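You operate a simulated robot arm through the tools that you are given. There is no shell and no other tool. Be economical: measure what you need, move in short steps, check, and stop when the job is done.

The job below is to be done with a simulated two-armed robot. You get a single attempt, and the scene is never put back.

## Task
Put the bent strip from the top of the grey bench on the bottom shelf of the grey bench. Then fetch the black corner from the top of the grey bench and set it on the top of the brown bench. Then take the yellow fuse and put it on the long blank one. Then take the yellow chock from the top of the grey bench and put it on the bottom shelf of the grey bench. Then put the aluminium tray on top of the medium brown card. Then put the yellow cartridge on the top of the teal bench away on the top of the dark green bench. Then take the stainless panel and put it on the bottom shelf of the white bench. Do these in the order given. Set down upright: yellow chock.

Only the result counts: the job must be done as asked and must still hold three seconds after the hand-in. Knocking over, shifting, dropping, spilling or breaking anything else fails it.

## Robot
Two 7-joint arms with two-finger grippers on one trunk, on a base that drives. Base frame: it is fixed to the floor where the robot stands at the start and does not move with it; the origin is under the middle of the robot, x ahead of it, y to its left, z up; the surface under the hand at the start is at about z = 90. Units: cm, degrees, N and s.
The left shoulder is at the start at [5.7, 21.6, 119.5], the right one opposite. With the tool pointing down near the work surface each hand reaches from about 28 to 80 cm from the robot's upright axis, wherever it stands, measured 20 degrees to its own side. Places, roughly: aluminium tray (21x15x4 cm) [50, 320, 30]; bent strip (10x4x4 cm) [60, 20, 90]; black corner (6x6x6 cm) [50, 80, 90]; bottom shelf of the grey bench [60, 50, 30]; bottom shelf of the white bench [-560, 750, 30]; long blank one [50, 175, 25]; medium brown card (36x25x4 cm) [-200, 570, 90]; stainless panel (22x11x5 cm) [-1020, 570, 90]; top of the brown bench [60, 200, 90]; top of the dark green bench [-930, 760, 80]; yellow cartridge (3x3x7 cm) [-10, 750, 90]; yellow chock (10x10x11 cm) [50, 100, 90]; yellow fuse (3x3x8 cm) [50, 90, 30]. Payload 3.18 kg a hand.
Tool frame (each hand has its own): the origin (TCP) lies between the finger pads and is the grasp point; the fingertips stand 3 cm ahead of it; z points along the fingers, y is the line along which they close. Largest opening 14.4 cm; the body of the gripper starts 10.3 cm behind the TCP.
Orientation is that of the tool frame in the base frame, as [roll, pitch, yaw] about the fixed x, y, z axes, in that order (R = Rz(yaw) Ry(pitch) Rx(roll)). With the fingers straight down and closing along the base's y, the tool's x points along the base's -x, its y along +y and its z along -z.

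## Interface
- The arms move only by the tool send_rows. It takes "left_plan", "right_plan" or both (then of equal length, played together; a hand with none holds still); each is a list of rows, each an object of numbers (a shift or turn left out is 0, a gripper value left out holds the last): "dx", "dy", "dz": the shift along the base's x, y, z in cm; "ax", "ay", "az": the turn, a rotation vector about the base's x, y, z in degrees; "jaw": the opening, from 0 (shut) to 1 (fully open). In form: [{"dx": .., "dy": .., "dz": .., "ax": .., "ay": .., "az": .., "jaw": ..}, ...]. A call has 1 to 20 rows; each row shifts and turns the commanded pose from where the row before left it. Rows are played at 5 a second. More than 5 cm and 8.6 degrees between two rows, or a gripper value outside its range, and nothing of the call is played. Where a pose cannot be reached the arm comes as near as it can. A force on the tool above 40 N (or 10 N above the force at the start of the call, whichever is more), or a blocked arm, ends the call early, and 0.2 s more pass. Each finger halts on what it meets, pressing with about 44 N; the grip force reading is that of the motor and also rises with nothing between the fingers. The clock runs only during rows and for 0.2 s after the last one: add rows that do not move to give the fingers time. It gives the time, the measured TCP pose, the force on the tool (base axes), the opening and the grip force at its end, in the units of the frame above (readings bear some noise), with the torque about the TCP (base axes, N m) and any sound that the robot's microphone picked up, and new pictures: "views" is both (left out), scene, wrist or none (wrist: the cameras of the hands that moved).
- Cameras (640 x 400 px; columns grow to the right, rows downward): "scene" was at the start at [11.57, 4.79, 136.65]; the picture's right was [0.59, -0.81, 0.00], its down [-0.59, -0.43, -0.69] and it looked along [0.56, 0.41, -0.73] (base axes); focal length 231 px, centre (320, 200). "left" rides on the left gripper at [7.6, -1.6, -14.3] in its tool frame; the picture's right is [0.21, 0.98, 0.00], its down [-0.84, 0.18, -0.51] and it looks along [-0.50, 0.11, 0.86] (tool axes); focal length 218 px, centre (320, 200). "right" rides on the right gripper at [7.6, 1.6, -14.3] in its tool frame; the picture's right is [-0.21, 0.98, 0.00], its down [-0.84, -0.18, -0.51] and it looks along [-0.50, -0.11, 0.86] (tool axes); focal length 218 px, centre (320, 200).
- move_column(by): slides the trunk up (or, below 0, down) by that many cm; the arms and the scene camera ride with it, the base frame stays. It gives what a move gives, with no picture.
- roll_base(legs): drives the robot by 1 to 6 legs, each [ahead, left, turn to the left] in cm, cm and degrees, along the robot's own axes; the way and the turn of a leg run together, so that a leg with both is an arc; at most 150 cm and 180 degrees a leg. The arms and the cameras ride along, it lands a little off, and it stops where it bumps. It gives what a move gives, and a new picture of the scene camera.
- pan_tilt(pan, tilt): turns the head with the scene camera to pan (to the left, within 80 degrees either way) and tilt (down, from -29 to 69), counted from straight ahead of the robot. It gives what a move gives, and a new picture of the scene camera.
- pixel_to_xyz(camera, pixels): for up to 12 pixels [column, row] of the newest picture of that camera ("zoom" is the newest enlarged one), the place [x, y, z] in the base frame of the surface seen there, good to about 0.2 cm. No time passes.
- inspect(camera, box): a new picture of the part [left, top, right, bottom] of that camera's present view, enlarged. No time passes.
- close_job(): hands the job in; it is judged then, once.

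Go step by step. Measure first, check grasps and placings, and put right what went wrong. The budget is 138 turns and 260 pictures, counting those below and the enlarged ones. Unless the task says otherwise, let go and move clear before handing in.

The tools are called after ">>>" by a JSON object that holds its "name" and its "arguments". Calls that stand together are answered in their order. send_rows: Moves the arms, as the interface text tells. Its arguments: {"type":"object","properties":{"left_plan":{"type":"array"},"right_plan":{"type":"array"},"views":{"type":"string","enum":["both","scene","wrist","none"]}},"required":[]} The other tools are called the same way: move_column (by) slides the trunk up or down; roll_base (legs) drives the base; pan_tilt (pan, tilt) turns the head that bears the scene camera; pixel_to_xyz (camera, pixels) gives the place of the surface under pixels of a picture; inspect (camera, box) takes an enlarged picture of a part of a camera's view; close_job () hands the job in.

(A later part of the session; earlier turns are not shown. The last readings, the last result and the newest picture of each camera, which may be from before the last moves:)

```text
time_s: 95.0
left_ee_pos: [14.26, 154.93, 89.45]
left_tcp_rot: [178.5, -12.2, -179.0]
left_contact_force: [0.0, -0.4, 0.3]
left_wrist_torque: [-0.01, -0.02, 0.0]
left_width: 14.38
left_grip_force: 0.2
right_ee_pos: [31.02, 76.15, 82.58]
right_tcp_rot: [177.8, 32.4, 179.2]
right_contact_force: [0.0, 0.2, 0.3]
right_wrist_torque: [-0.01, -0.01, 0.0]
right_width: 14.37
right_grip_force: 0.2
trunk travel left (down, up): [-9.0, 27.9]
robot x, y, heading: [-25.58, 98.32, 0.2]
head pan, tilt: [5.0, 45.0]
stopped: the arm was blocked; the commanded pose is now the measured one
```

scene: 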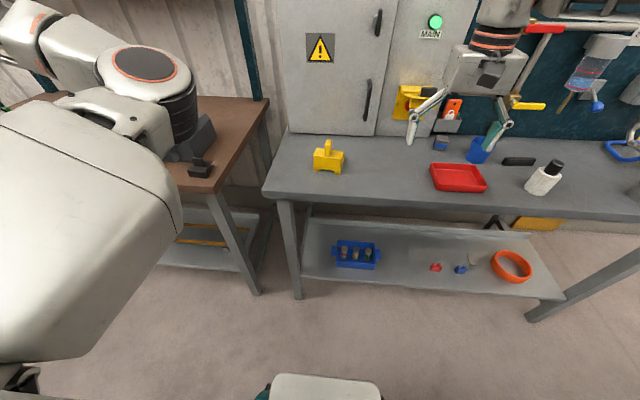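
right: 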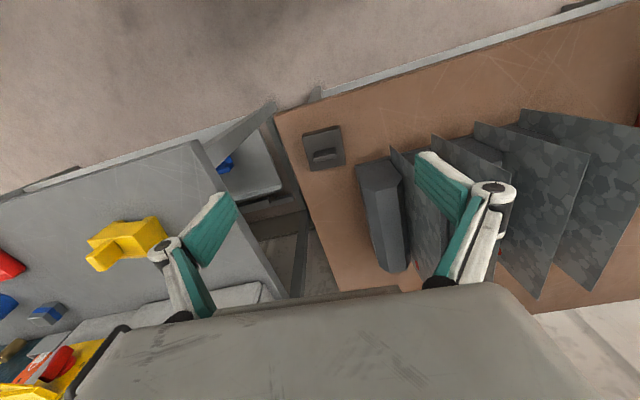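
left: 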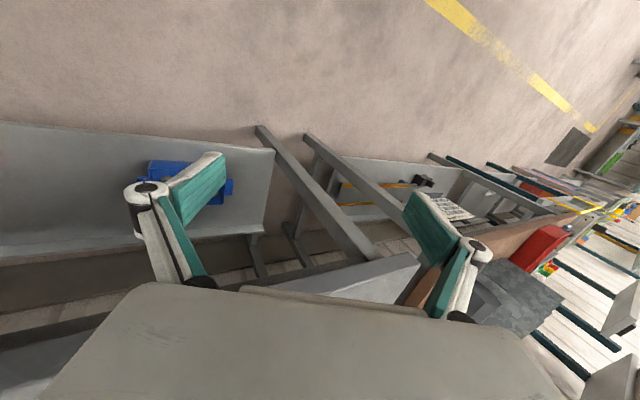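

The same behaviour as before. I'll repeat what worked: restore the tilt and bring the hand down and forward under the top, then lower the rest.

>>> {"name": "send_rows", "arguments": {"right_plan": [{"ay": -6, "dz": -2, "jaw": 0.36}, {"ay": -6, "dz": -4, "dy": 1}, {"dz": -4.5, "dy": 1}, {"dz": -4.5, "dy": 1}, {"dz": -4, "dx": 1, "dy": 2}, {"dz": -3, "dx": 2, "dy": 2}, {"dz": -2, "dx": 3, "dy": 2}, {"dx": 3, "dy": 1}, {}], "views": "none"}}

>>> {"name": "move_column", "arguments": {"by": -8.8}}

```text
time_s: 97.0
left_ee_pos: [14.14, 154.86, 89.76]
left_tcp_rot: [178.6, -11.9, -179.2]
left_contact_force: [0.3, 1.0, -0.6]
left_wrist_torque: [-0.02, -0.04, -0.01]
left_width: 14.41
left_grip_force: 0.0
right_ee_pos: [45.04, 90.79, 65.15]
right_tcp_rot: [177.6, 44.8, 179.1]
right_contact_force: [-0.3, -0.1, 0.4]
right_wrist_torque: [0.01, -0.01, 0.0]
right_width: 5.21
right_grip_force: 0.1
right hand out of reach, approached as far as the arm can: row 1, 2, 3, 4, 5, 6
trunk travel left (down, up): [-9.0, 27.9]
robot x, y, heading: [-25.82, 98.35, 0.5]
head pan, tilt: [5.0, 45.0]
```

```text
time_s: 98.0
left_ee_pos: [12.23, 155.22, 79.24]
left_tcp_rot: [176.4, -22.7, -178.3]
left_contact_force: [-0.4, -0.1, 1.1]
left_wrist_torque: [0.0, -0.03, 0.03]
left_width: 14.4
left_grip_force: 0.2
right_ee_pos: [44.49, 90.78, 56.13]
right_tcp_rot: [177.7, 43.3, 179.3]
right_contact_force: [0.8, -1.0, 0.6]
right_wrist_torque: [0.0, 0.04, 0.03]
right_width: 5.19
right_grip_force: 0.1
trunk travel left (down, up): [-1.2, 35.7]
robot x, y, heading: [-25.34, 98.66, 0.7]
head pan, tilt: [5.0, 45.0]
stopped: the arm was blocked; the commanded pose is now the measured one
```

The trunk is down and the hand is under the top at z 56. I'll adjust y toward the yellow fuse, lower a little and look.

>>> {"name": "send_rows", "arguments": {"right_plan": [{"ay": -2, "dy": -1.5, "dz": -3}, {"dy": -1.5, "dz": -4, "dx": -1}, {"dz": -1, "dx": -1}, {}], "views": "wrist"}}

>>> {"name": "inspect", "arguments": {"camera": "right", "box": [200, 0, 440, 150]}}

```text
time_s: 99.0
left_ee_pos: [12.24, 155.19, 79.36]
left_tcp_rot: [176.4, -22.6, -178.4]
left_contact_force: [0.5, -0.1, 0.2]
left_wrist_torque: [0.01, 0.0, -0.05]
left_width: 14.41
left_grip_force: 0.1
right_ee_pos: [45.0, 92.64, 52.18]
right_tcp_rot: [178.0, 45.2, 178.6]
right_contact_force: [-0.2, -0.2, 0.2]
right_wrist_torque: [-0.02, 0.04, -0.02]
right_width: 5.16
right_grip_force: 0.0
right hand out of reach, approached as far as the arm can: row 1, 2, 3
trunk travel left (down, up): [-1.2, 35.7]
robot x, y, heading: [-25.43, 98.48, 0.6]
head pan, tilt: [5.0, 45.0]
```

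right: 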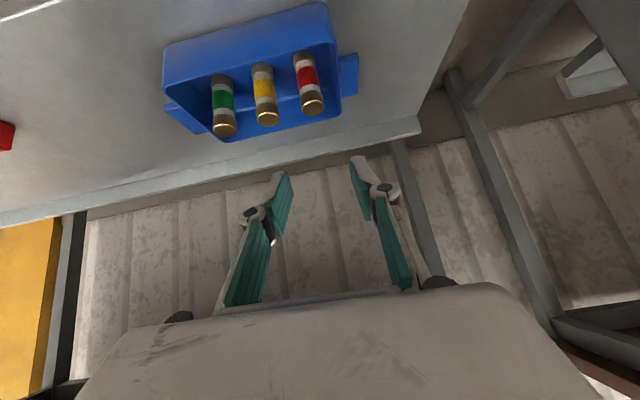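

```text
2.67 times, centred on (320, 75) of right
```

zoom: 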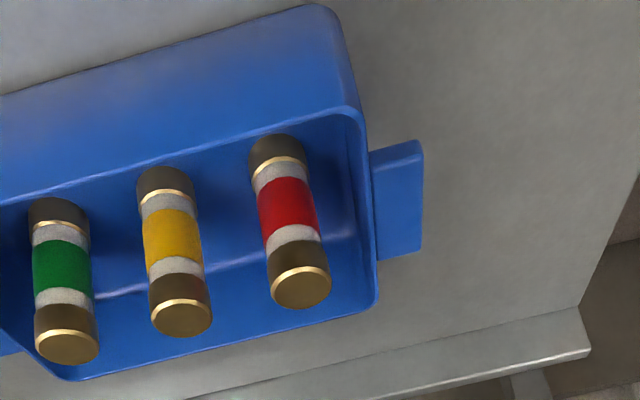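

>>> {"name": "pixel_to_xyz", "arguments": {"camera": "zoom", "pixels": [[182, 318], [152, 318], [212, 318], [172, 235], [145, 240], [202, 240], [70, 348], [300, 288], [60, 180], [340, 105], [80, 378], [370, 300]]}}

```text
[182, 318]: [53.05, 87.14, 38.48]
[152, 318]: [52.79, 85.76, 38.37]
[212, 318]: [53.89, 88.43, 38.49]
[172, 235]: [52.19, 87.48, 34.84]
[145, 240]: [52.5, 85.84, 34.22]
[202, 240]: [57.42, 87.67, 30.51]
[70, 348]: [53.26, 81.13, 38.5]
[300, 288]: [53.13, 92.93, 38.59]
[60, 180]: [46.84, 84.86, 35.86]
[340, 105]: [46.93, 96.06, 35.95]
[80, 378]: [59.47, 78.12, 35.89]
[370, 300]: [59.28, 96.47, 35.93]
```

The yellow fuse's axis is at (53.1, 87.1) with its top at 38.5, and its neighbours are 5.9 cm away on each side. I'll shift the base slightly back and right for an easier reach, then approach.

>>> {"name": "roll_base", "arguments": {"legs": [[-3, -5, 0]]}}

>>> {"name": "send_rows", "arguments": {"right_plan": [{"dx": 2, "dz": -2}, {"dx": 2, "dz": -2}, {"dz": -2}, {}], "views": "wrist"}}

```text
time_s: 100.1
left_ee_pos: [9.4, 150.1, 79.46]
left_tcp_rot: [176.4, -22.5, -178.5]
left_contact_force: [-0.2, -0.1, 0.1]
left_wrist_torque: [0.02, -0.04, -0.02]
left_width: 14.39
left_grip_force: 0.2
right_ee_pos: [42.07, 87.5, 52.11]
right_tcp_rot: [178.1, 44.9, 178.8]
right_contact_force: [-0.2, 0.1, 0.2]
right_wrist_torque: [-0.04, -0.03, -0.01]
right_width: 5.17
right_grip_force: 0.0
trunk travel left (down, up): [-1.2, 35.7]
robot x, y, heading: [-28.41, 93.54, 0.6]
head pan, tilt: [5.0, 45.0]
```

scene: 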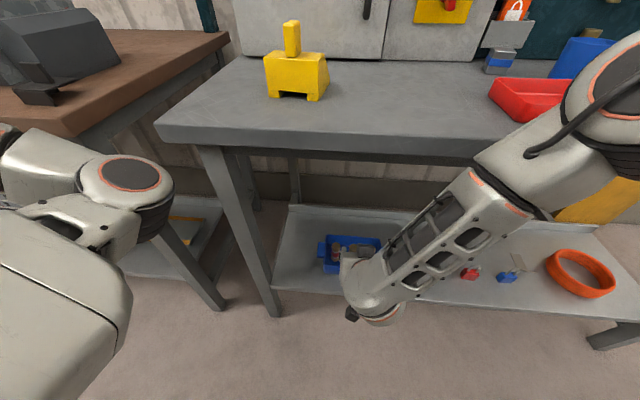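

```text
time_s: 101.1
left_ee_pos: [9.33, 150.23, 79.27]
left_tcp_rot: [176.3, -22.6, -178.3]
left_contact_force: [0.4, -0.6, 0.2]
left_wrist_torque: [0.02, 0.01, -0.01]
left_width: 14.41
left_grip_force: 0.2
right_ee_pos: [46.63, 88.4, 46.3]
right_tcp_rot: [178.5, 44.5, 178.8]
right_contact_force: [0.1, 0.2, 0.7]
right_wrist_torque: [-0.01, 0.01, -0.02]
right_width: 5.17
right_grip_force: 0.1
right hand out of reach, approached as far as the arm can: row 3
trunk travel left (down, up): [-1.2, 35.7]
robot x, y, heading: [-28.42, 93.23, 0.3]
head pan, tilt: [5.0, 45.0]
```

right: 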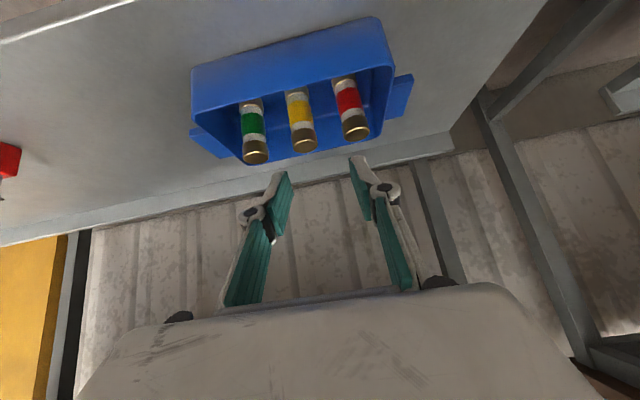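

>>> {"name": "send_rows", "arguments": {"right_plan": [{"dx": 1.8, "dz": -1.5, "dy": -0.6}, {"dx": 1.5, "dz": -1.5, "dy": -0.6}, {"dz": -1}, {}], "views": "wrist"}}

```text
time_s: 102.1
left_ee_pos: [9.35, 150.12, 79.4]
left_tcp_rot: [176.3, -22.5, -178.4]
left_contact_force: [-0.2, -0.6, -0.2]
left_wrist_torque: [-0.01, 0.0, 0.01]
left_width: 14.39
left_grip_force: 0.0
right_ee_pos: [50.2, 87.6, 42.68]
right_tcp_rot: [178.5, 44.4, 178.7]
right_contact_force: [-0.2, 1.1, -0.2]
right_wrist_torque: [0.01, 0.02, -0.01]
right_width: 5.19
right_grip_force: 0.1
right hand out of reach, approached as far as the arm can: row 3
trunk travel left (down, up): [-1.2, 35.7]
robot x, y, heading: [-28.14, 93.35, 0.3]
head pan, tilt: [5.0, 45.0]
```

right: 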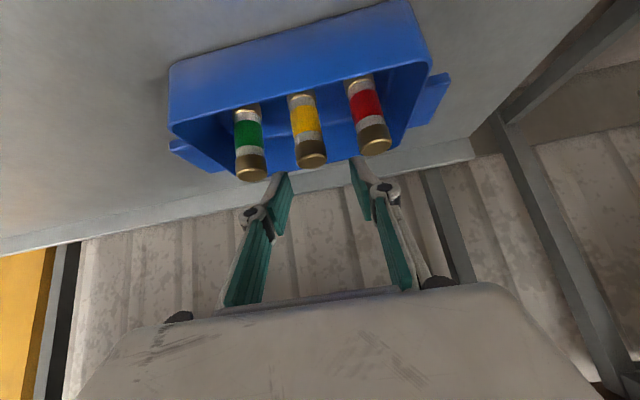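

>>> {"name": "send_rows", "arguments": {"right_plan": [{"dx": 1.5, "dz": -1.8, "dy": -0.5}, {"dx": 1, "dz": -1.8}, {"dx": 0.6, "dz": -1.4}, {}], "views": "wrist"}}

```text
time_s: 103.1
left_ee_pos: [9.3, 150.15, 79.53]
left_tcp_rot: [176.4, -22.5, -178.4]
left_contact_force: [-0.5, 0.7, 0.2]
left_wrist_torque: [-0.05, -0.01, 0.0]
left_width: 14.43
left_grip_force: 0.2
right_ee_pos: [53.22, 87.1, 37.61]
right_tcp_rot: [178.2, 44.8, 178.9]
right_contact_force: [0.8, 0.6, -0.6]
right_wrist_torque: [0.0, 0.0, 0.03]
right_width: 5.18
right_grip_force: 0.1
trunk travel left (down, up): [-1.2, 35.7]
robot x, y, heading: [-28.28, 93.27, 0.4]
head pan, tilt: [5.0, 45.0]
```

right: 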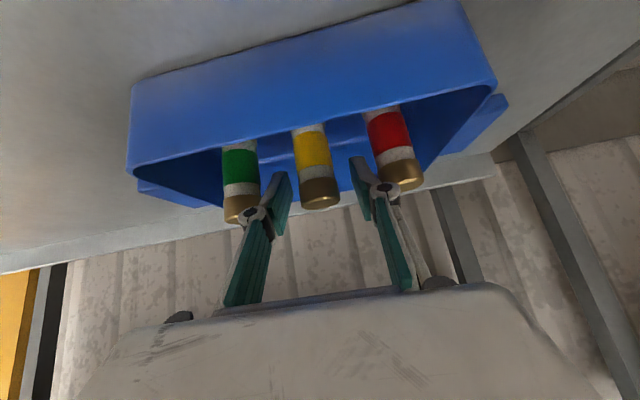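

The yellow fuse sits between the fingers with no contact. I'll close, then lift straight up.

>>> {"name": "send_rows", "arguments": {"right_plan": [{"jaw": 0.25}, {"jaw": 0.1}, {"jaw": 0.05}, {}, {}], "views": "wrist"}}

```text
time_s: 104.3
left_ee_pos: [9.31, 150.2, 79.59]
left_tcp_rot: [176.3, -22.5, -178.3]
left_contact_force: [0.3, -1.2, 0.1]
left_wrist_torque: [0.0, 0.03, 0.03]
left_width: 14.42
left_grip_force: 0.1
right_ee_pos: [53.28, 86.92, 37.77]
right_tcp_rot: [178.2, 44.8, 178.8]
right_contact_force: [0.6, -1.3, 1.3]
right_wrist_torque: [-0.12, 0.0, -0.01]
right_width: 2.67
right_grip_force: 43.2
trunk travel left (down, up): [-1.2, 35.7]
robot x, y, heading: [-28.09, 93.26, 0.4]
head pan, tilt: [5.0, 45.0]
```

right: 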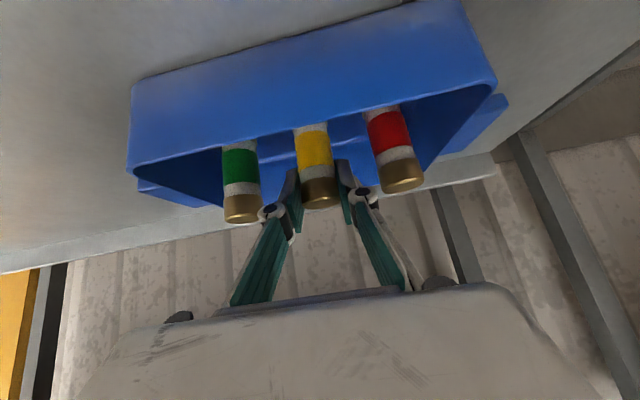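

>>> {"name": "send_rows", "arguments": {"right_plan": [{"dz": 2}, {"dz": 2}, {"dz": 2}, {"dz": 2}, {"dz": 1.5}, {}], "views": "wrist"}}

```text
time_s: 105.7
left_ee_pos: [9.32, 150.2, 79.43]
left_tcp_rot: [176.3, -22.5, -178.3]
left_contact_force: [0.5, -0.2, -0.3]
left_wrist_torque: [-0.01, 0.01, 0.03]
left_width: 14.42
left_grip_force: 0.2
right_ee_pos: [53.3, 86.98, 47.15]
right_tcp_rot: [178.2, 44.9, 178.9]
right_contact_force: [0.3, -0.2, -0.1]
right_wrist_torque: [-0.03, -0.03, 0.0]
right_width: 2.68
right_grip_force: 44.4
trunk travel left (down, up): [-1.2, 35.7]
robot x, y, heading: [-28.04, 93.53, 0.4]
head pan, tilt: [5.0, 45.0]
```

right: 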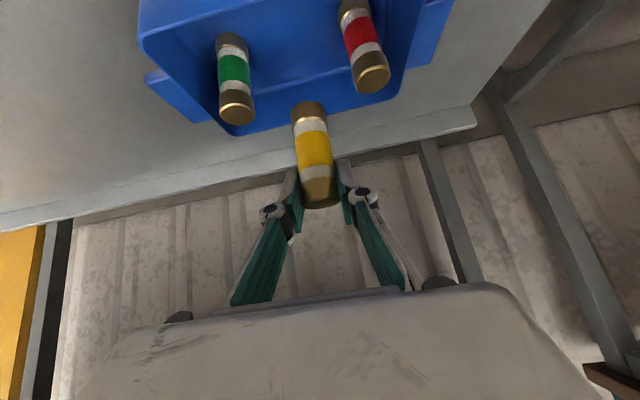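

The fuse is out. I'll retract upward and back until the hand clears the legs (x≈38).

>>> {"name": "send_rows", "arguments": {"right_plan": [{"dx": -3.5, "dz": 2}, {"dx": -3.5, "dz": 2}, {"dx": -3.5, "dz": 2}, {"dx": -3.5, "dz": 2}, {"dx": -3.5, "dz": 2}, {"dx": -3, "dz": 2}, {}], "views": "scene"}}

```text
time_s: 107.3
left_ee_pos: [9.36, 150.21, 79.34]
left_tcp_rot: [176.4, -22.4, -178.3]
left_contact_force: [-0.4, -0.5, 0.4]
left_wrist_torque: [-0.01, 0.01, 0.02]
left_width: 14.42
left_grip_force: 0.1
right_ee_pos: [33.0, 85.97, 58.88]
right_tcp_rot: [178.1, 44.7, 177.4]
right_contact_force: [0.9, -0.3, -0.1]
right_wrist_torque: [-0.03, 0.0, 0.02]
right_width: 2.7
right_grip_force: 44.1
trunk travel left (down, up): [-1.2, 35.7]
robot x, y, heading: [-28.27, 93.04, 0.5]
head pan, tilt: [5.0, 45.0]
```

scene: 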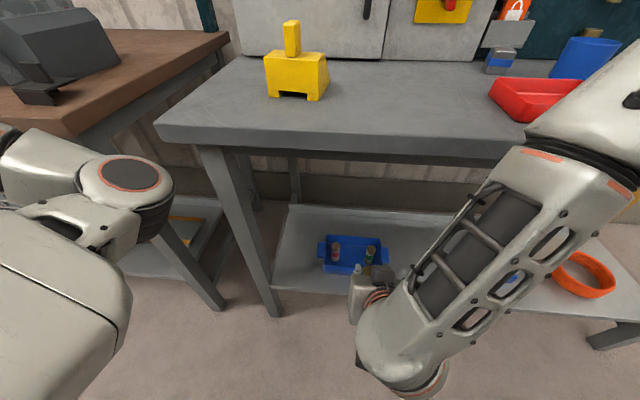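

The hand is clear at x=33. I'll drive left 85 cm to the brown bench.

>>> {"name": "roll_base", "arguments": {"legs": [[0.5, 85, -0.5]]}}

```text
time_s: 115.2
left_ee_pos: [10.42, 235.13, 79.29]
left_tcp_rot: [176.4, -22.5, -179.1]
left_contact_force: [0.2, 0.1, 0.0]
left_wrist_torque: [-0.01, 0.01, -0.01]
left_width: 14.37
left_grip_force: 0.0
right_ee_pos: [33.69, 171.07, 59.32]
right_tcp_rot: [177.4, 44.9, 176.5]
right_contact_force: [0.1, -0.1, 0.0]
right_wrist_torque: [-0.01, 0.02, 0.0]
right_width: 2.68
right_grip_force: 44.3
trunk travel left (down, up): [-1.2, 35.7]
robot x, y, heading: [-27.63, 178.75, -0.3]
head pan, tilt: [5.0, 45.0]
```

scene: 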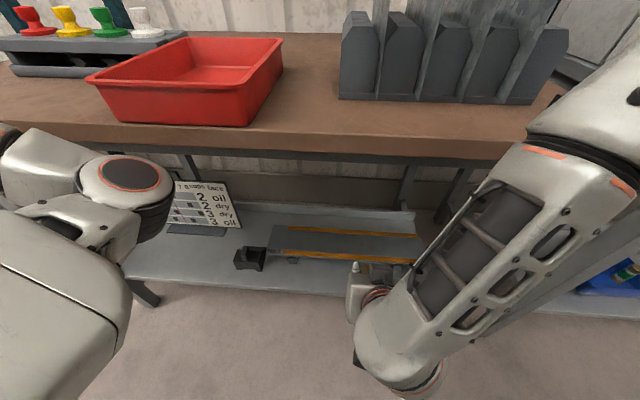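

The blank's top is at z≈35 with tapes at x≈51 and 62. I'll move in over its middle at about (55, 172).

>>> {"name": "send_rows", "arguments": {"right_plan": [{"dx": 4, "dz": -1}, {"dx": 4, "dz": -2}, {"dx": 4, "dz": -2}, {"dx": 4, "dz": -2}, {"dx": 4, "dz": -2}, {"dx": 1.3, "dz": -1}, {}], "views": "both"}}

```text
time_s: 116.8
left_ee_pos: [10.48, 234.97, 79.51]
left_tcp_rot: [176.4, -22.6, -179.0]
left_contact_force: [0.0, 0.1, 0.3]
left_wrist_torque: [-0.04, -0.02, 0.01]
left_width: 14.42
left_grip_force: 0.0
right_ee_pos: [54.87, 171.18, 49.12]
right_tcp_rot: [177.4, 44.8, 176.5]
right_contact_force: [0.9, 0.6, -1.3]
right_wrist_torque: [-0.01, 0.02, 0.01]
right_width: 2.67
right_grip_force: 43.9
trunk travel left (down, up): [-1.2, 35.7]
robot x, y, heading: [-28.37, 178.76, -0.2]
head pan, tilt: [5.0, 45.0]
```

scene: 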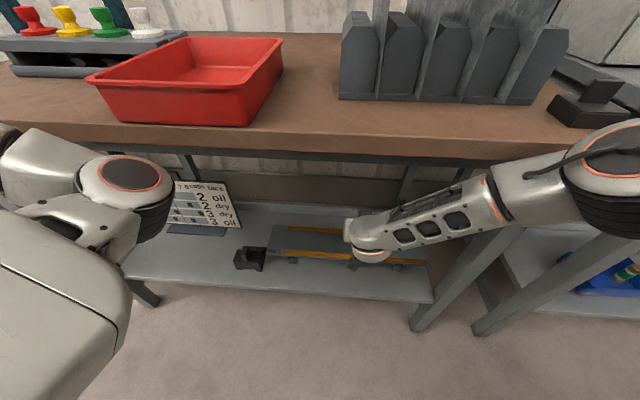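
right: 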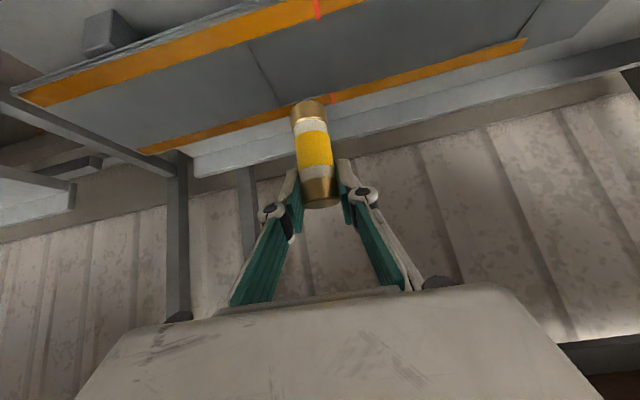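

The fuse is over the blank. I'll check the elbow's clearance to the black corner before lowering.

>>> {"name": "pixel_to_xyz", "arguments": {"camera": "scene", "pixels": [[600, 160], [575, 150], [620, 125], [560, 180], [590, 115], [500, 200]]}}

>>> {"name": "pixel_to_xyz", "arguments": {"camera": "right", "pixels": [[250, 55], [290, 108], [200, 100], [150, 50], [240, 120], [380, 50]]}}

```text
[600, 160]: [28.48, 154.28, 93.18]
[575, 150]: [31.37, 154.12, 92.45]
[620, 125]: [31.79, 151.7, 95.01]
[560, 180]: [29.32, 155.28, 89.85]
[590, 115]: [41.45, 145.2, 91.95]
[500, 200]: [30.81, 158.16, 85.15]
```

```text
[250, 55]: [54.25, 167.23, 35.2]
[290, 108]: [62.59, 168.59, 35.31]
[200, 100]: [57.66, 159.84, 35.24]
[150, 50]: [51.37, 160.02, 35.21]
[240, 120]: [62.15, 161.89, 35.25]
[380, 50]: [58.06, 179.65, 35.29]
```

>>> {"name": "send_rows", "arguments": {"right_plan": [{"dz": -2.5}, {"dz": -2.5}, {"dz": -1.2}, {}], "views": "wrist"}}

>>> {"name": "inspect", "arguments": {"camera": "right", "box": [240, 60, 400, 220]}}

```text
time_s: 117.8
left_ee_pos: [10.44, 234.97, 79.41]
left_tcp_rot: [176.3, -22.4, -179.0]
left_contact_force: [0.9, 0.4, -0.2]
left_wrist_torque: [-0.01, 0.02, 0.01]
left_width: 14.38
left_grip_force: 0.0
right_ee_pos: [54.97, 171.26, 43.11]
right_tcp_rot: [177.4, 45.0, 176.5]
right_contact_force: [-0.6, 0.3, 0.3]
right_wrist_torque: [0.03, 0.01, 0.0]
right_width: 2.68
right_grip_force: 43.5
trunk travel left (down, up): [-1.2, 35.7]
robot x, y, heading: [-27.64, 178.61, -0.5]
head pan, tilt: [5.0, 45.0]
```

right: 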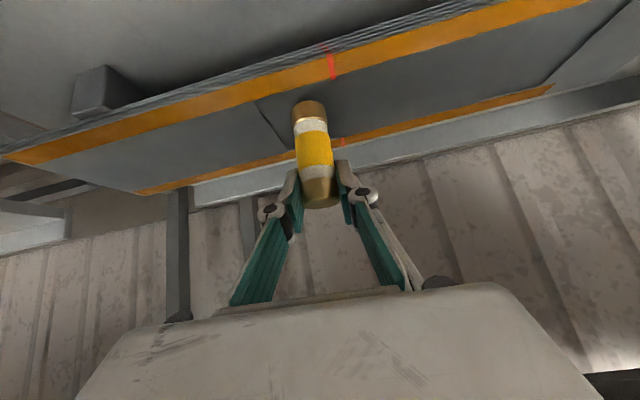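

```text
2.50 times, centred on (320, 140) of right
```

zoom: 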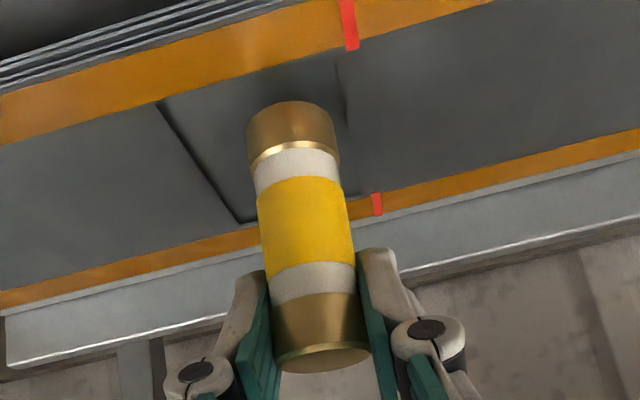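

>>> {"name": "send_rows", "arguments": {"right_plan": [{"dz": -0.4}, {"dz": -0.2}, {}], "views": "none"}}

```text
time_s: 118.6
left_ee_pos: [10.54, 235.06, 79.49]
left_tcp_rot: [176.4, -22.5, -179.1]
left_contact_force: [0.0, -1.2, -0.7]
left_wrist_torque: [-0.01, -0.01, -0.01]
left_width: 14.41
left_grip_force: 0.1
right_ee_pos: [54.92, 171.1, 42.5]
right_tcp_rot: [177.4, 44.9, 176.5]
right_contact_force: [0.2, 0.3, 0.2]
right_wrist_torque: [0.03, -0.04, 0.0]
right_width: 2.68
right_grip_force: 43.8
trunk travel left (down, up): [-1.2, 35.7]
robot x, y, heading: [-27.63, 178.79, -0.4]
head pan, tilt: [5.0, 45.0]
```

>>> {"name": "send_rows", "arguments": {"right_plan": [{"dz": -0.25}, {}], "views": "none"}}

>>> {"name": "inspect", "arguments": {"camera": "right", "box": [260, 80, 380, 170]}}

```text
time_s: 119.2
left_ee_pos: [10.43, 235.19, 79.44]
left_tcp_rot: [176.4, -22.5, -179.0]
left_contact_force: [0.9, -0.2, 0.2]
left_wrist_torque: [-0.02, -0.02, 0.01]
left_width: 14.4
left_grip_force: 0.1
right_ee_pos: [54.93, 171.21, 42.4]
right_tcp_rot: [177.3, 45.2, 176.5]
right_contact_force: [-0.9, -0.6, 7.7]
right_wrist_torque: [-0.14, 0.1, 0.02]
right_width: 2.68
right_grip_force: 44.2
trunk travel left (down, up): [-1.2, 35.7]
robot x, y, heading: [-28.04, 178.68, -0.3]
head pan, tilt: [5.0, 45.0]
```

```text
4.44 times, centred on (320, 125) of right
```

zoom: 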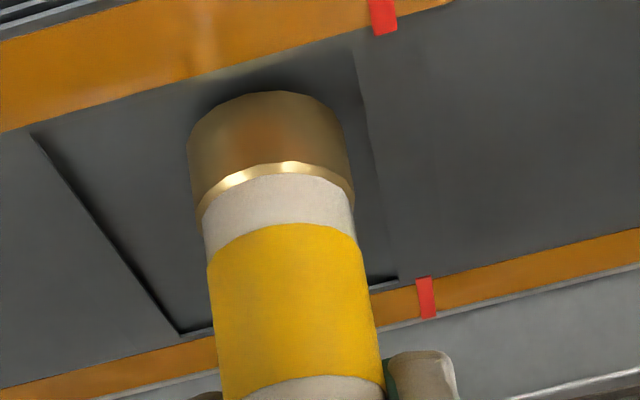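

Contact reads 7.7 N, so the fuse is seated. I'll release and back out along the tool axis.

>>> {"name": "send_rows", "arguments": {"right_plan": [{"jaw": 0.24}, {"jaw": 0.36}, {}, {"dx": -2, "dz": 2}, {"dx": -3, "dz": 2.5}, {"dx": -3.5, "dz": 2.5}, {"dx": -3.5, "dz": 2}, {}], "views": "wrist"}}

```text
time_s: 121.0
left_ee_pos: [10.5, 235.13, 79.32]
left_tcp_rot: [176.3, -22.7, -179.0]
left_contact_force: [0.3, -0.9, 0.1]
left_wrist_torque: [0.0, -0.01, -0.03]
left_width: 14.41
left_grip_force: 0.0
right_ee_pos: [43.08, 171.3, 51.34]
right_tcp_rot: [177.9, 44.5, 176.4]
right_contact_force: [1.2, -0.1, -0.4]
right_wrist_torque: [0.01, 0.01, 0.0]
right_width: 5.18
right_grip_force: 0.1
right hand out of reach, approached as far as the arm can: row 7
trunk travel left (down, up): [-1.2, 35.7]
robot x, y, heading: [-27.72, 178.71, -0.1]
head pan, tilt: [5.0, 45.0]
```

right: 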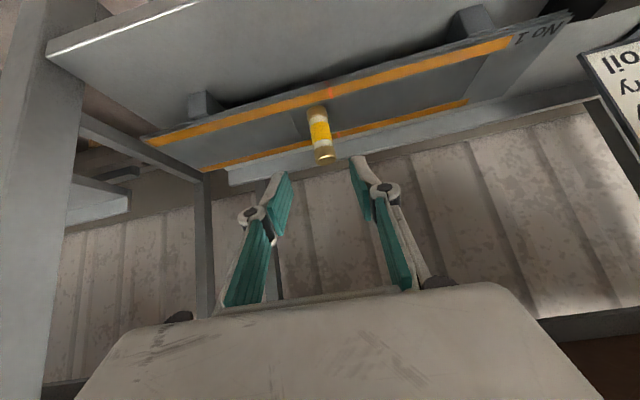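

The fuse stands on the blank. Next is the chock: retract, raise the trunk, lift the hand above bench height and drive back to the grey bench.

>>> {"name": "send_rows", "arguments": {"right_plan": [{"dx": -3, "dz": 2}, {"dx": -4, "dz": 2}, {"dx": -4, "dz": 2}, {}], "views": "none"}}

>>> {"name": "move_column", "arguments": {"by": 27.5}}

>>> {"name": "send_rows", "arguments": {"right_plan": [{"dz": 5}, {"dz": 5}, {"dz": 5}, {"dz": 5}, {"dz": 5, "jaw": 0.95}, {}], "left_plan": [{"ay": -6}, {"ay": -6}, {"ay": -6}, {"ay": -4, "dz": 3}, {"dz": 4}, {}], "views": "none"}}

>>> {"name": "roll_base", "arguments": {"legs": [[0, -60, 0]]}}

```text
time_s: 122.2
left_ee_pos: [10.45, 235.18, 79.36]
left_tcp_rot: [176.2, -22.6, -178.8]
left_contact_force: [-0.2, 1.0, -0.2]
left_wrist_torque: [0.02, -0.01, -0.02]
left_width: 14.41
left_grip_force: 0.1
right_ee_pos: [33.69, 167.95, 57.32]
right_tcp_rot: [176.1, 44.4, 170.2]
right_contact_force: [-0.1, 0.7, -0.2]
right_wrist_torque: [0.0, 0.02, -0.02]
right_width: 5.16
right_grip_force: 0.0
trunk travel left (down, up): [-1.2, 35.7]
robot x, y, heading: [-28.07, 178.75, -0.1]
head pan, tilt: [5.0, 45.0]
stopped in row 4 (right hand): the arm was blocked; the commanded pose is now the measured one
```

```text
time_s: 125.0
left_ee_pos: [10.44, 235.03, 106.83]
left_tcp_rot: [176.4, -22.7, -179.0]
left_contact_force: [-0.1, 0.2, 0.6]
left_wrist_torque: [-0.01, 0.0, -0.03]
left_width: 14.4
left_grip_force: 0.1
right_ee_pos: [33.42, 168.25, 84.58]
right_tcp_rot: [176.3, 44.3, 170.8]
right_contact_force: [0.1, -0.3, -0.4]
right_wrist_torque: [0.0, -0.02, 0.03]
right_width: 5.17
right_grip_force: 0.1
trunk travel left (down, up): [-28.7, 8.2]
robot x, y, heading: [-27.66, 178.48, -0.4]
head pan, tilt: [5.0, 45.0]
```

```text
time_s: 126.4
left_ee_pos: [10.47, 235.08, 113.91]
left_tcp_rot: [176.8, -0.6, -179.0]
left_contact_force: [0.1, -0.8, 0.1]
left_wrist_torque: [0.0, 0.04, -0.02]
left_width: 14.41
left_grip_force: 0.1
right_ee_pos: [33.53, 168.29, 109.64]
right_tcp_rot: [176.3, 44.2, 170.7]
right_contact_force: [0.5, 1.1, 0.5]
right_wrist_torque: [0.01, -0.01, -0.01]
right_width: 13.64
right_grip_force: 0.0
trunk travel left (down, up): [-28.7, 8.2]
robot x, y, heading: [-27.98, 178.5, -0.4]
head pan, tilt: [5.0, 45.0]
```

```text
time_s: 132.1
left_ee_pos: [10.37, 175.42, 114.0]
left_tcp_rot: [176.7, -0.5, -179.3]
left_contact_force: [0.2, -0.1, 0.7]
left_wrist_torque: [0.01, 0.0, 0.02]
left_width: 14.39
left_grip_force: 0.0
right_ee_pos: [32.86, 108.35, 109.69]
right_tcp_rot: [176.3, 44.3, 170.4]
right_contact_force: [-0.1, -0.7, 0.1]
right_wrist_torque: [-0.02, 0.01, -0.02]
right_width: 13.67
right_grip_force: 0.0
trunk travel left (down, up): [-28.7, 8.2]
robot x, y, heading: [-28.79, 119.33, -0.5]
head pan, tilt: [5.0, 45.0]
```

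scene: 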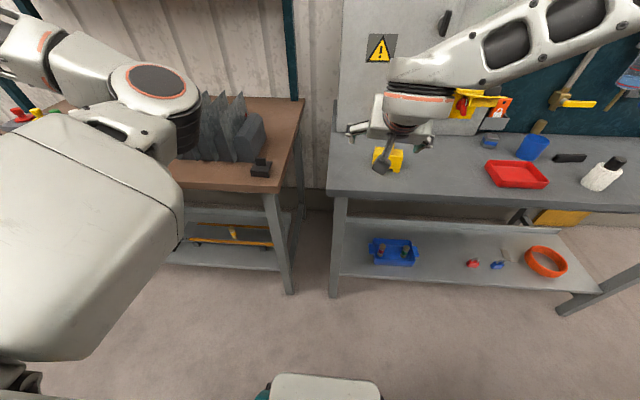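

I'll drive 8 cm forward, square the yaw and view the chock from the wrist.

>>> {"name": "roll_base", "arguments": {"legs": [[8, 0, 0.4]]}}

>>> {"name": "send_rows", "arguments": {"right_plan": [{"az": 4.5, "dy": -3}, {"az": 4.5, "dy": -3}, {}], "views": "wrist"}}

>>> {"name": "inspect", "arguments": {"camera": "right", "box": [230, 0, 430, 125]}}

```text
time_s: 133.2
left_ee_pos: [17.88, 175.56, 114.09]
left_tcp_rot: [176.8, -0.6, -179.0]
left_contact_force: [0.7, -0.6, 0.0]
left_wrist_torque: [-0.01, 0.02, 0.01]
left_width: 14.39
left_grip_force: 0.1
right_ee_pos: [40.95, 108.81, 109.66]
right_tcp_rot: [176.3, 44.3, 170.7]
right_contact_force: [-0.5, 0.0, 0.4]
right_wrist_torque: [-0.03, -0.01, 0.01]
right_width: 13.71
right_grip_force: 0.0
trunk travel left (down, up): [-28.7, 8.2]
robot x, y, heading: [-20.6, 118.84, -0.2]
head pan, tilt: [5.0, 45.0]
```

scene: 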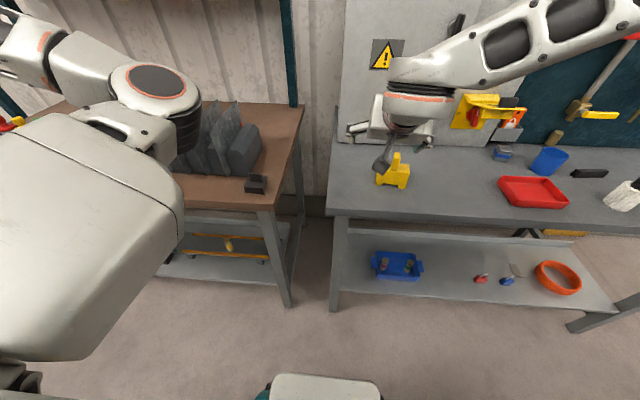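

```text
time_s: 133.9
left_ee_pos: [17.85, 175.74, 113.94]
left_tcp_rot: [176.6, -0.5, -179.1]
left_contact_force: [0.2, 0.6, -0.2]
left_wrist_torque: [-0.01, 0.01, -0.02]
left_width: 14.39
left_grip_force: 0.1
right_ee_pos: [40.71, 102.96, 109.8]
right_tcp_rot: [176.4, 44.3, 179.8]
right_contact_force: [0.7, 0.3, -0.5]
right_wrist_torque: [0.01, 0.03, 0.04]
right_width: 13.71
right_grip_force: 0.1
trunk travel left (down, up): [-28.7, 8.2]
robot x, y, heading: [-20.58, 119.01, -0.1]
head pan, tilt: [5.0, 45.0]
```

right: 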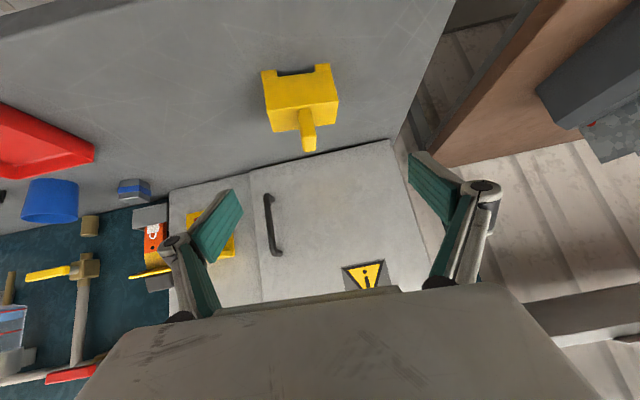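

```text
3.20 times, centred on (330, 62) of right
```

zoom: 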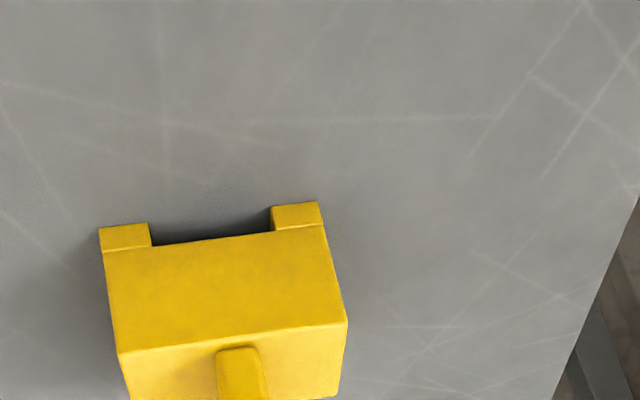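

>>> {"name": "pixel_to_xyz", "arguments": {"camera": "right", "pixels": [[267, 110], [338, 102], [272, 130], [336, 122], [303, 115], [309, 110], [309, 145], [303, 130], [315, 130], [265, 85], [335, 80], [300, 95]]}}

>>> {"name": "inspect", "arguments": {"camera": "right", "box": [240, 50, 370, 165]}}

```text
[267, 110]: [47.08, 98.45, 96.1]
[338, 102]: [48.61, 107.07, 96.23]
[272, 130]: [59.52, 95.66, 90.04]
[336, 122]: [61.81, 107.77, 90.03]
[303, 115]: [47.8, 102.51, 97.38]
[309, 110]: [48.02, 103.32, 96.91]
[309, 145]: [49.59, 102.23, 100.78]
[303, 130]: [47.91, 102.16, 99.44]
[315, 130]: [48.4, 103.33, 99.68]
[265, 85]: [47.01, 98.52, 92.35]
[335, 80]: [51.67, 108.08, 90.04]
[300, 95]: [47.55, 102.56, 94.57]
```

```text
3.48 times, centred on (305, 108) of right
```

zoom: 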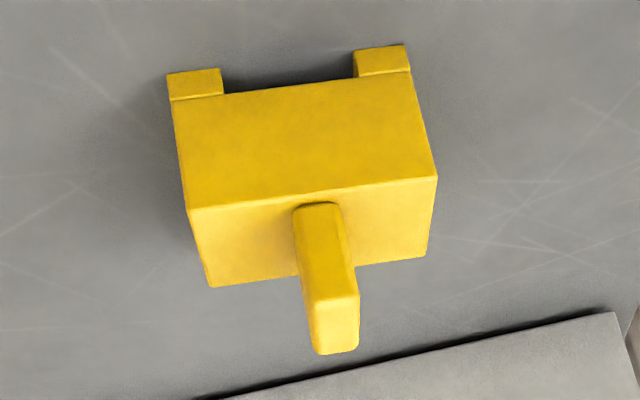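

The chock body spans about 8.8 cm along y, yawed −10°, with its front at x≈47.8. I'll yaw the hand, move above and lower to straddle the body at TCP (50, 102.4, 94).

>>> {"name": "send_rows", "arguments": {"right_plan": [{"az": -5, "dx": 3, "jaw": 1}, {"az": -5, "dx": 3}, {"dx": 3.3, "dy": -0.5}, {"dz": -4}, {"dz": -4}, {}], "views": "both"}}

```text
time_s: 135.3
left_ee_pos: [17.86, 175.67, 113.85]
left_tcp_rot: [176.6, -0.4, -179.0]
left_contact_force: [0.1, 0.3, 0.8]
left_wrist_torque: [-0.02, -0.04, 0.03]
left_width: 14.39
left_grip_force: 0.1
right_ee_pos: [50.21, 102.39, 101.71]
right_tcp_rot: [176.3, 44.4, 169.8]
right_contact_force: [-0.8, 0.1, 0.1]
right_wrist_torque: [0.01, 0.02, 0.0]
right_width: 14.41
right_grip_force: 0.1
trunk travel left (down, up): [-28.7, 8.2]
robot x, y, heading: [-20.34, 118.74, -0.3]
head pan, tilt: [5.0, 45.0]
```

scene: 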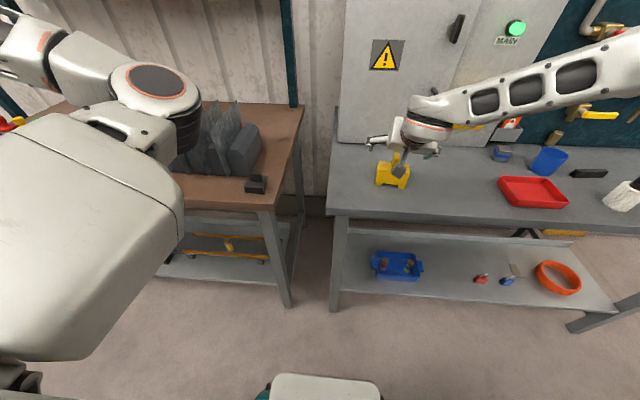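
right: 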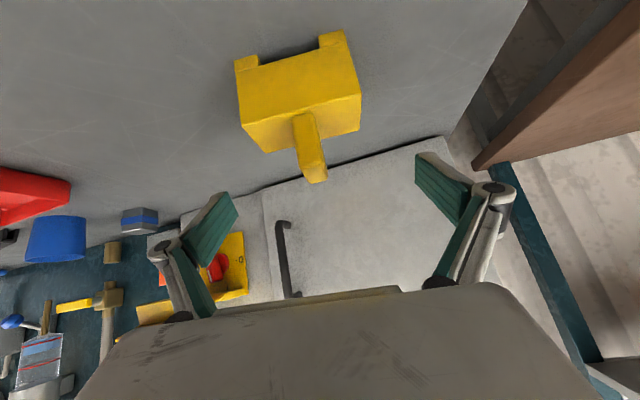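

The jaw line tilts by 2.6°, so I'll level it, then lower onto the body.

>>> {"name": "send_rows", "arguments": {"right_plan": [{"ax": -2.6, "ay": 0.4, "az": -2.6}, {"dz": -4}, {"dz": -3.6}, {}], "views": "wrist"}}

```text
time_s: 136.3
left_ee_pos: [17.77, 175.52, 113.87]
left_tcp_rot: [176.6, -0.5, -179.0]
left_contact_force: [-1.0, -0.4, 0.9]
left_wrist_torque: [0.02, 0.01, 0.01]
left_width: 14.4
left_grip_force: 0.1
right_ee_pos: [50.07, 102.31, 94.0]
right_tcp_rot: [-180.0, 44.4, 169.7]
right_contact_force: [-0.3, 0.0, 0.9]
right_wrist_torque: [0.0, -0.02, -0.03]
right_width: 14.37
right_grip_force: 0.2
trunk travel left (down, up): [-28.7, 8.2]
robot x, y, heading: [-20.28, 119.23, -0.2]
head pan, tilt: [5.0, 45.0]
```

right: 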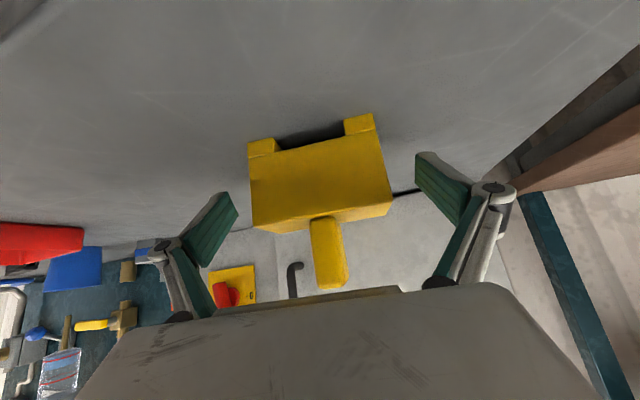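

The chock is between the pads. Closing.

>>> {"name": "send_rows", "arguments": {"right_plan": [{"jaw": 0.75}, {"jaw": 0.62}, {"jaw": 0.5}, {"jaw": 0.5}, {}], "views": "wrist"}}

```text
time_s: 137.6
left_ee_pos: [17.79, 175.62, 113.88]
left_tcp_rot: [176.8, -0.4, -179.0]
left_contact_force: [-0.7, -0.5, 0.1]
left_wrist_torque: [-0.01, 0.01, -0.03]
left_width: 14.38
left_grip_force: 0.1
right_ee_pos: [50.16, 102.37, 94.09]
right_tcp_rot: [-180.0, 44.5, 169.8]
right_contact_force: [-0.6, 3.1, 1.6]
right_wrist_torque: [-0.01, -0.07, 0.06]
right_width: 8.94
right_grip_force: 44.0
trunk travel left (down, up): [-28.7, 8.2]
robot x, y, heading: [-20.63, 119.31, -0.2]
head pan, tilt: [5.0, 45.0]
```

right: 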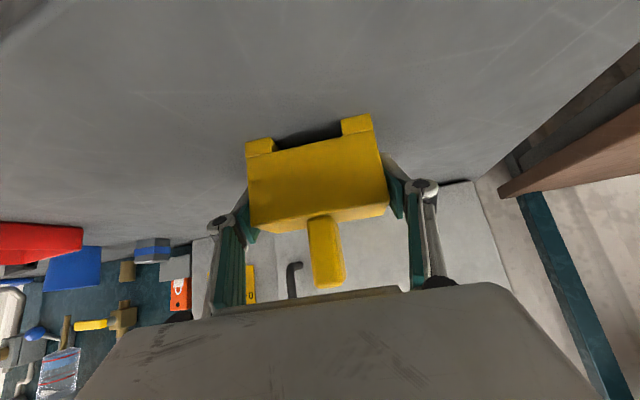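

Gripped at 8.9 cm. I'll lift it and pull back clear of the bench front.

>>> {"name": "send_rows", "arguments": {"right_plan": [{"dz": 2}, {"dz": 4}, {"dz": 4}, {"dx": -4, "dz": 2}, {"dx": -4}, {"dx": -4}, {"dx": -4}, {}], "views": "wrist"}}

>>> {"name": "roll_base", "arguments": {"legs": [[-8, 0, 0]]}}

```text
time_s: 139.3
left_ee_pos: [17.86, 175.64, 114.01]
left_tcp_rot: [176.8, -0.6, -179.0]
left_contact_force: [0.3, -0.5, 0.9]
left_wrist_torque: [-0.02, 0.02, 0.02]
left_width: 14.38
left_grip_force: 0.0
right_ee_pos: [34.12, 102.23, 106.2]
right_tcp_rot: [180.0, 44.4, 169.7]
right_contact_force: [0.2, 0.1, -2.2]
right_wrist_torque: [0.01, 0.03, 0.0]
right_width: 8.96
right_grip_force: 44.3
trunk travel left (down, up): [-28.7, 8.2]
robot x, y, heading: [-20.32, 118.74, -0.3]
head pan, tilt: [5.0, 45.0]
```

right: 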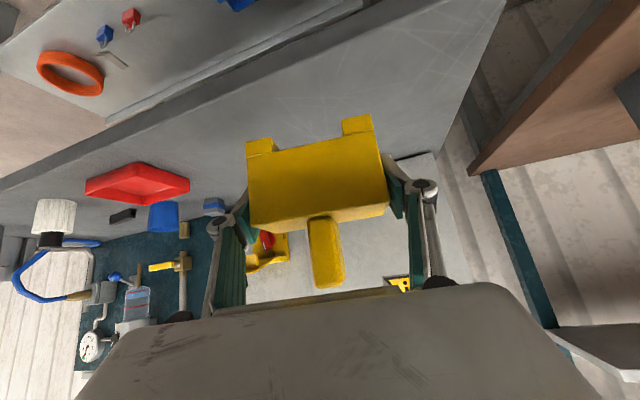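

```text
time_s: 140.4
left_ee_pos: [9.74, 175.71, 114.0]
left_tcp_rot: [176.7, -0.6, -179.0]
left_contact_force: [-0.7, 0.6, -1.1]
left_wrist_torque: [0.02, -0.03, -0.05]
left_width: 14.41
left_grip_force: 0.0
right_ee_pos: [25.97, 102.38, 106.22]
right_tcp_rot: [-180.0, 44.4, 169.7]
right_contact_force: [0.8, 0.1, -1.8]
right_wrist_torque: [-0.01, 0.03, -0.02]
right_width: 8.96
right_grip_force: 44.5
trunk travel left (down, up): [-28.7, 8.2]
robot x, y, heading: [-28.08, 119.27, -0.2]
head pan, tilt: [5.0, 45.0]
```

scene: 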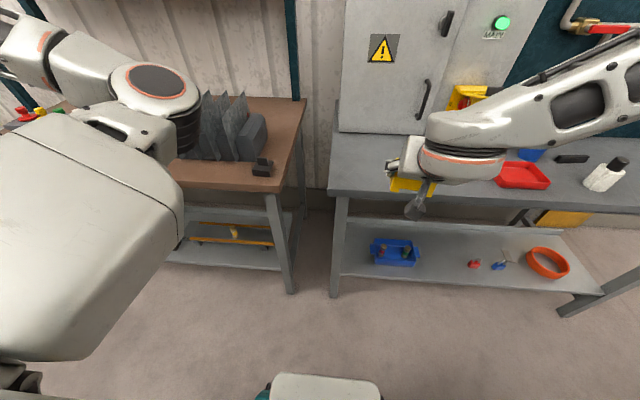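

The chock is light. I'll drive right 51 cm to the free shelf area near y≈59 and lower the trunk in stages.

>>> {"name": "roll_base", "arguments": {"legs": [[0, -51, 0]]}}

>>> {"name": "move_column", "arguments": {"by": -17}}

>>> {"name": "send_rows", "arguments": {"right_plan": [{"dz": -4}, {"dz": -4}, {"dz": -4}, {"dz": -4, "dx": -0.5}, {}], "views": "none"}}

```text
time_s: 145.4
left_ee_pos: [9.81, 124.67, 113.85]
left_tcp_rot: [176.7, -0.5, -179.3]
left_contact_force: [-0.3, 0.0, 0.1]
left_wrist_torque: [0.0, 0.01, -0.02]
left_width: 14.39
left_grip_force: 0.0
right_ee_pos: [25.68, 51.29, 106.16]
right_tcp_rot: [179.9, 44.4, 169.4]
right_contact_force: [-1.3, 0.0, -2.1]
right_wrist_torque: [0.0, 0.02, -0.03]
right_width: 8.95
right_grip_force: 44.7
trunk travel left (down, up): [-28.7, 8.2]
robot x, y, heading: [-29.28, 68.39, -0.6]
head pan, tilt: [5.0, 45.0]
```

scene: 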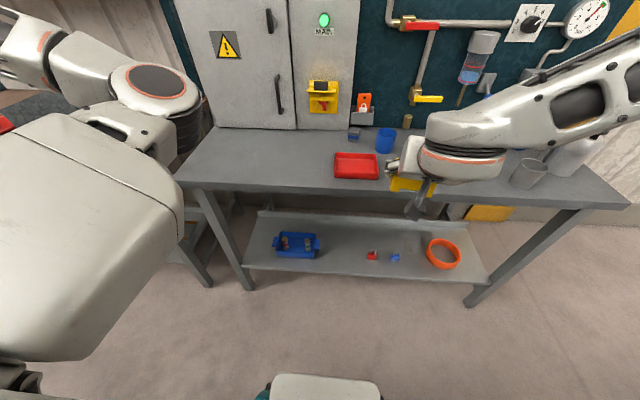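

```text
time_s: 147.3
left_ee_pos: [9.29, 124.97, 97.15]
left_tcp_rot: [176.0, -0.9, -179.1]
left_contact_force: [-0.4, 0.2, -0.4]
left_wrist_torque: [0.0, -0.03, -0.01]
left_width: 14.39
left_grip_force: 0.1
right_ee_pos: [25.62, 51.26, 89.24]
right_tcp_rot: [179.9, 44.6, 169.4]
right_contact_force: [0.2, -0.7, -2.6]
right_wrist_torque: [0.01, 0.04, -0.05]
right_width: 8.93
right_grip_force: 43.7
trunk travel left (down, up): [-11.7, 25.2]
robot x, y, heading: [-29.03, 68.26, -0.7]
head pan, tilt: [5.0, 45.0]
```

```text
time_s: 148.5
left_ee_pos: [9.43, 124.99, 96.98]
left_tcp_rot: [176.2, -1.0, -178.8]
left_contact_force: [-0.6, 0.1, -0.1]
left_wrist_torque: [0.03, 0.01, -0.01]
left_width: 14.42
left_grip_force: 0.1
right_ee_pos: [24.98, 51.25, 73.21]
right_tcp_rot: [179.9, 44.4, 169.2]
right_contact_force: [-0.6, 0.1, -1.8]
right_wrist_torque: [0.03, 0.03, 0.0]
right_width: 8.91
right_grip_force: 44.1
trunk travel left (down, up): [-11.7, 25.2]
robot x, y, heading: [-29.07, 68.42, -0.9]
head pan, tilt: [5.0, 45.0]
```

No distortion this time. I'll continue down and forward under the top, shifting to y≈58.

>>> {"name": "send_rows", "arguments": {"right_plan": [{"dz": -4, "dy": 1.5}, {"dz": -4, "dy": 1.5, "dx": 1}, {"dz": -2, "dy": 1.5, "dx": 3}, {"dx": 4, "dy": 1.5}, {"dx": 4, "dy": 1}, {"dx": 4}, {}], "views": "none"}}

>>> {"name": "move_column", "arguments": {"by": -10.4}}

```text
time_s: 150.1
left_ee_pos: [9.41, 125.04, 96.89]
left_tcp_rot: [176.4, -0.8, -178.7]
left_contact_force: [-0.3, -0.2, 0.4]
left_wrist_torque: [-0.03, -0.01, 0.03]
left_width: 14.39
left_grip_force: 0.1
right_ee_pos: [41.33, 59.0, 63.67]
right_tcp_rot: [180.0, 44.2, 169.5]
right_contact_force: [0.2, -0.4, -1.9]
right_wrist_torque: [0.03, 0.04, 0.02]
right_width: 8.92
right_grip_force: 44.0
right hand out of reach, approached as far as the arm can: row 2
trunk travel left (down, up): [-11.7, 25.2]
robot x, y, heading: [-28.99, 68.03, -0.7]
head pan, tilt: [5.0, 45.0]
```

```text
time_s: 151.1
left_ee_pos: [8.53, 125.19, 86.05]
left_tcp_rot: [174.1, -12.6, -178.3]
left_contact_force: [-0.7, 0.3, 0.2]
left_wrist_torque: [0.01, -0.03, -0.03]
left_width: 14.41
left_grip_force: 0.1
right_ee_pos: [40.34, 58.97, 53.9]
right_tcp_rot: [-179.6, 42.3, 169.7]
right_contact_force: [0.2, -0.5, -1.6]
right_wrist_torque: [-0.01, 0.07, 0.0]
right_width: 8.92
right_grip_force: 44.0
trunk travel left (down, up): [-4.0, 33.0]
robot x, y, heading: [-28.43, 68.47, -0.5]
head pan, tilt: [5.0, 45.0]
stopped: the arm was blocked; the commanded pose is now the measured one
```

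>>> {"name": "send_rows", "arguments": {"right_plan": [{"ay": -2, "dx": 3.5, "dz": -3}, {"dx": 3.5, "dz": -3}, {"dx": 3, "dz": -3}, {"dx": 1.5, "dz": -2}, {}], "views": "both"}}

```text
time_s: 152.2
left_ee_pos: [8.46, 125.25, 86.34]
left_tcp_rot: [174.2, -12.4, -178.4]
left_contact_force: [-0.2, 0.2, -0.1]
left_wrist_torque: [0.03, -0.02, 0.01]
left_width: 14.4
left_grip_force: 0.0
right_ee_pos: [51.93, 59.08, 43.27]
right_tcp_rot: [179.9, 44.6, 169.3]
right_contact_force: [-0.4, -0.7, -2.3]
right_wrist_torque: [0.03, 0.06, -0.03]
right_width: 8.92
right_grip_force: 44.2
trunk travel left (down, up): [-4.0, 33.0]
robot x, y, heading: [-29.15, 68.6, -0.9]
head pan, tilt: [5.0, 45.0]
```

scene: 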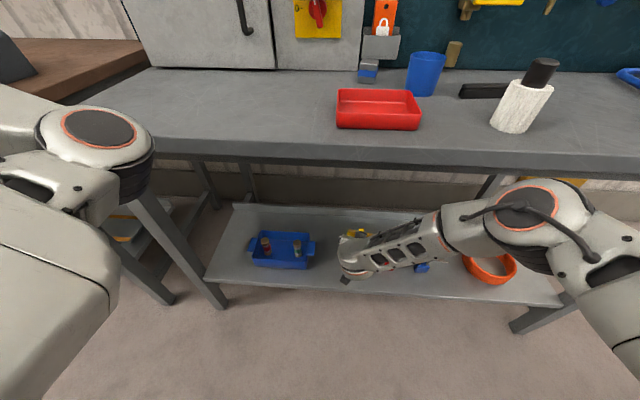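
right: 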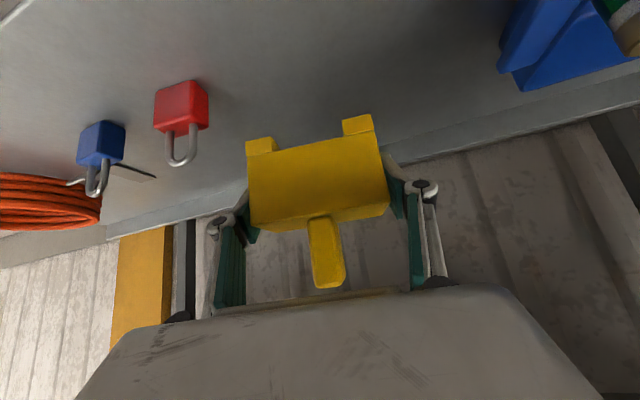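

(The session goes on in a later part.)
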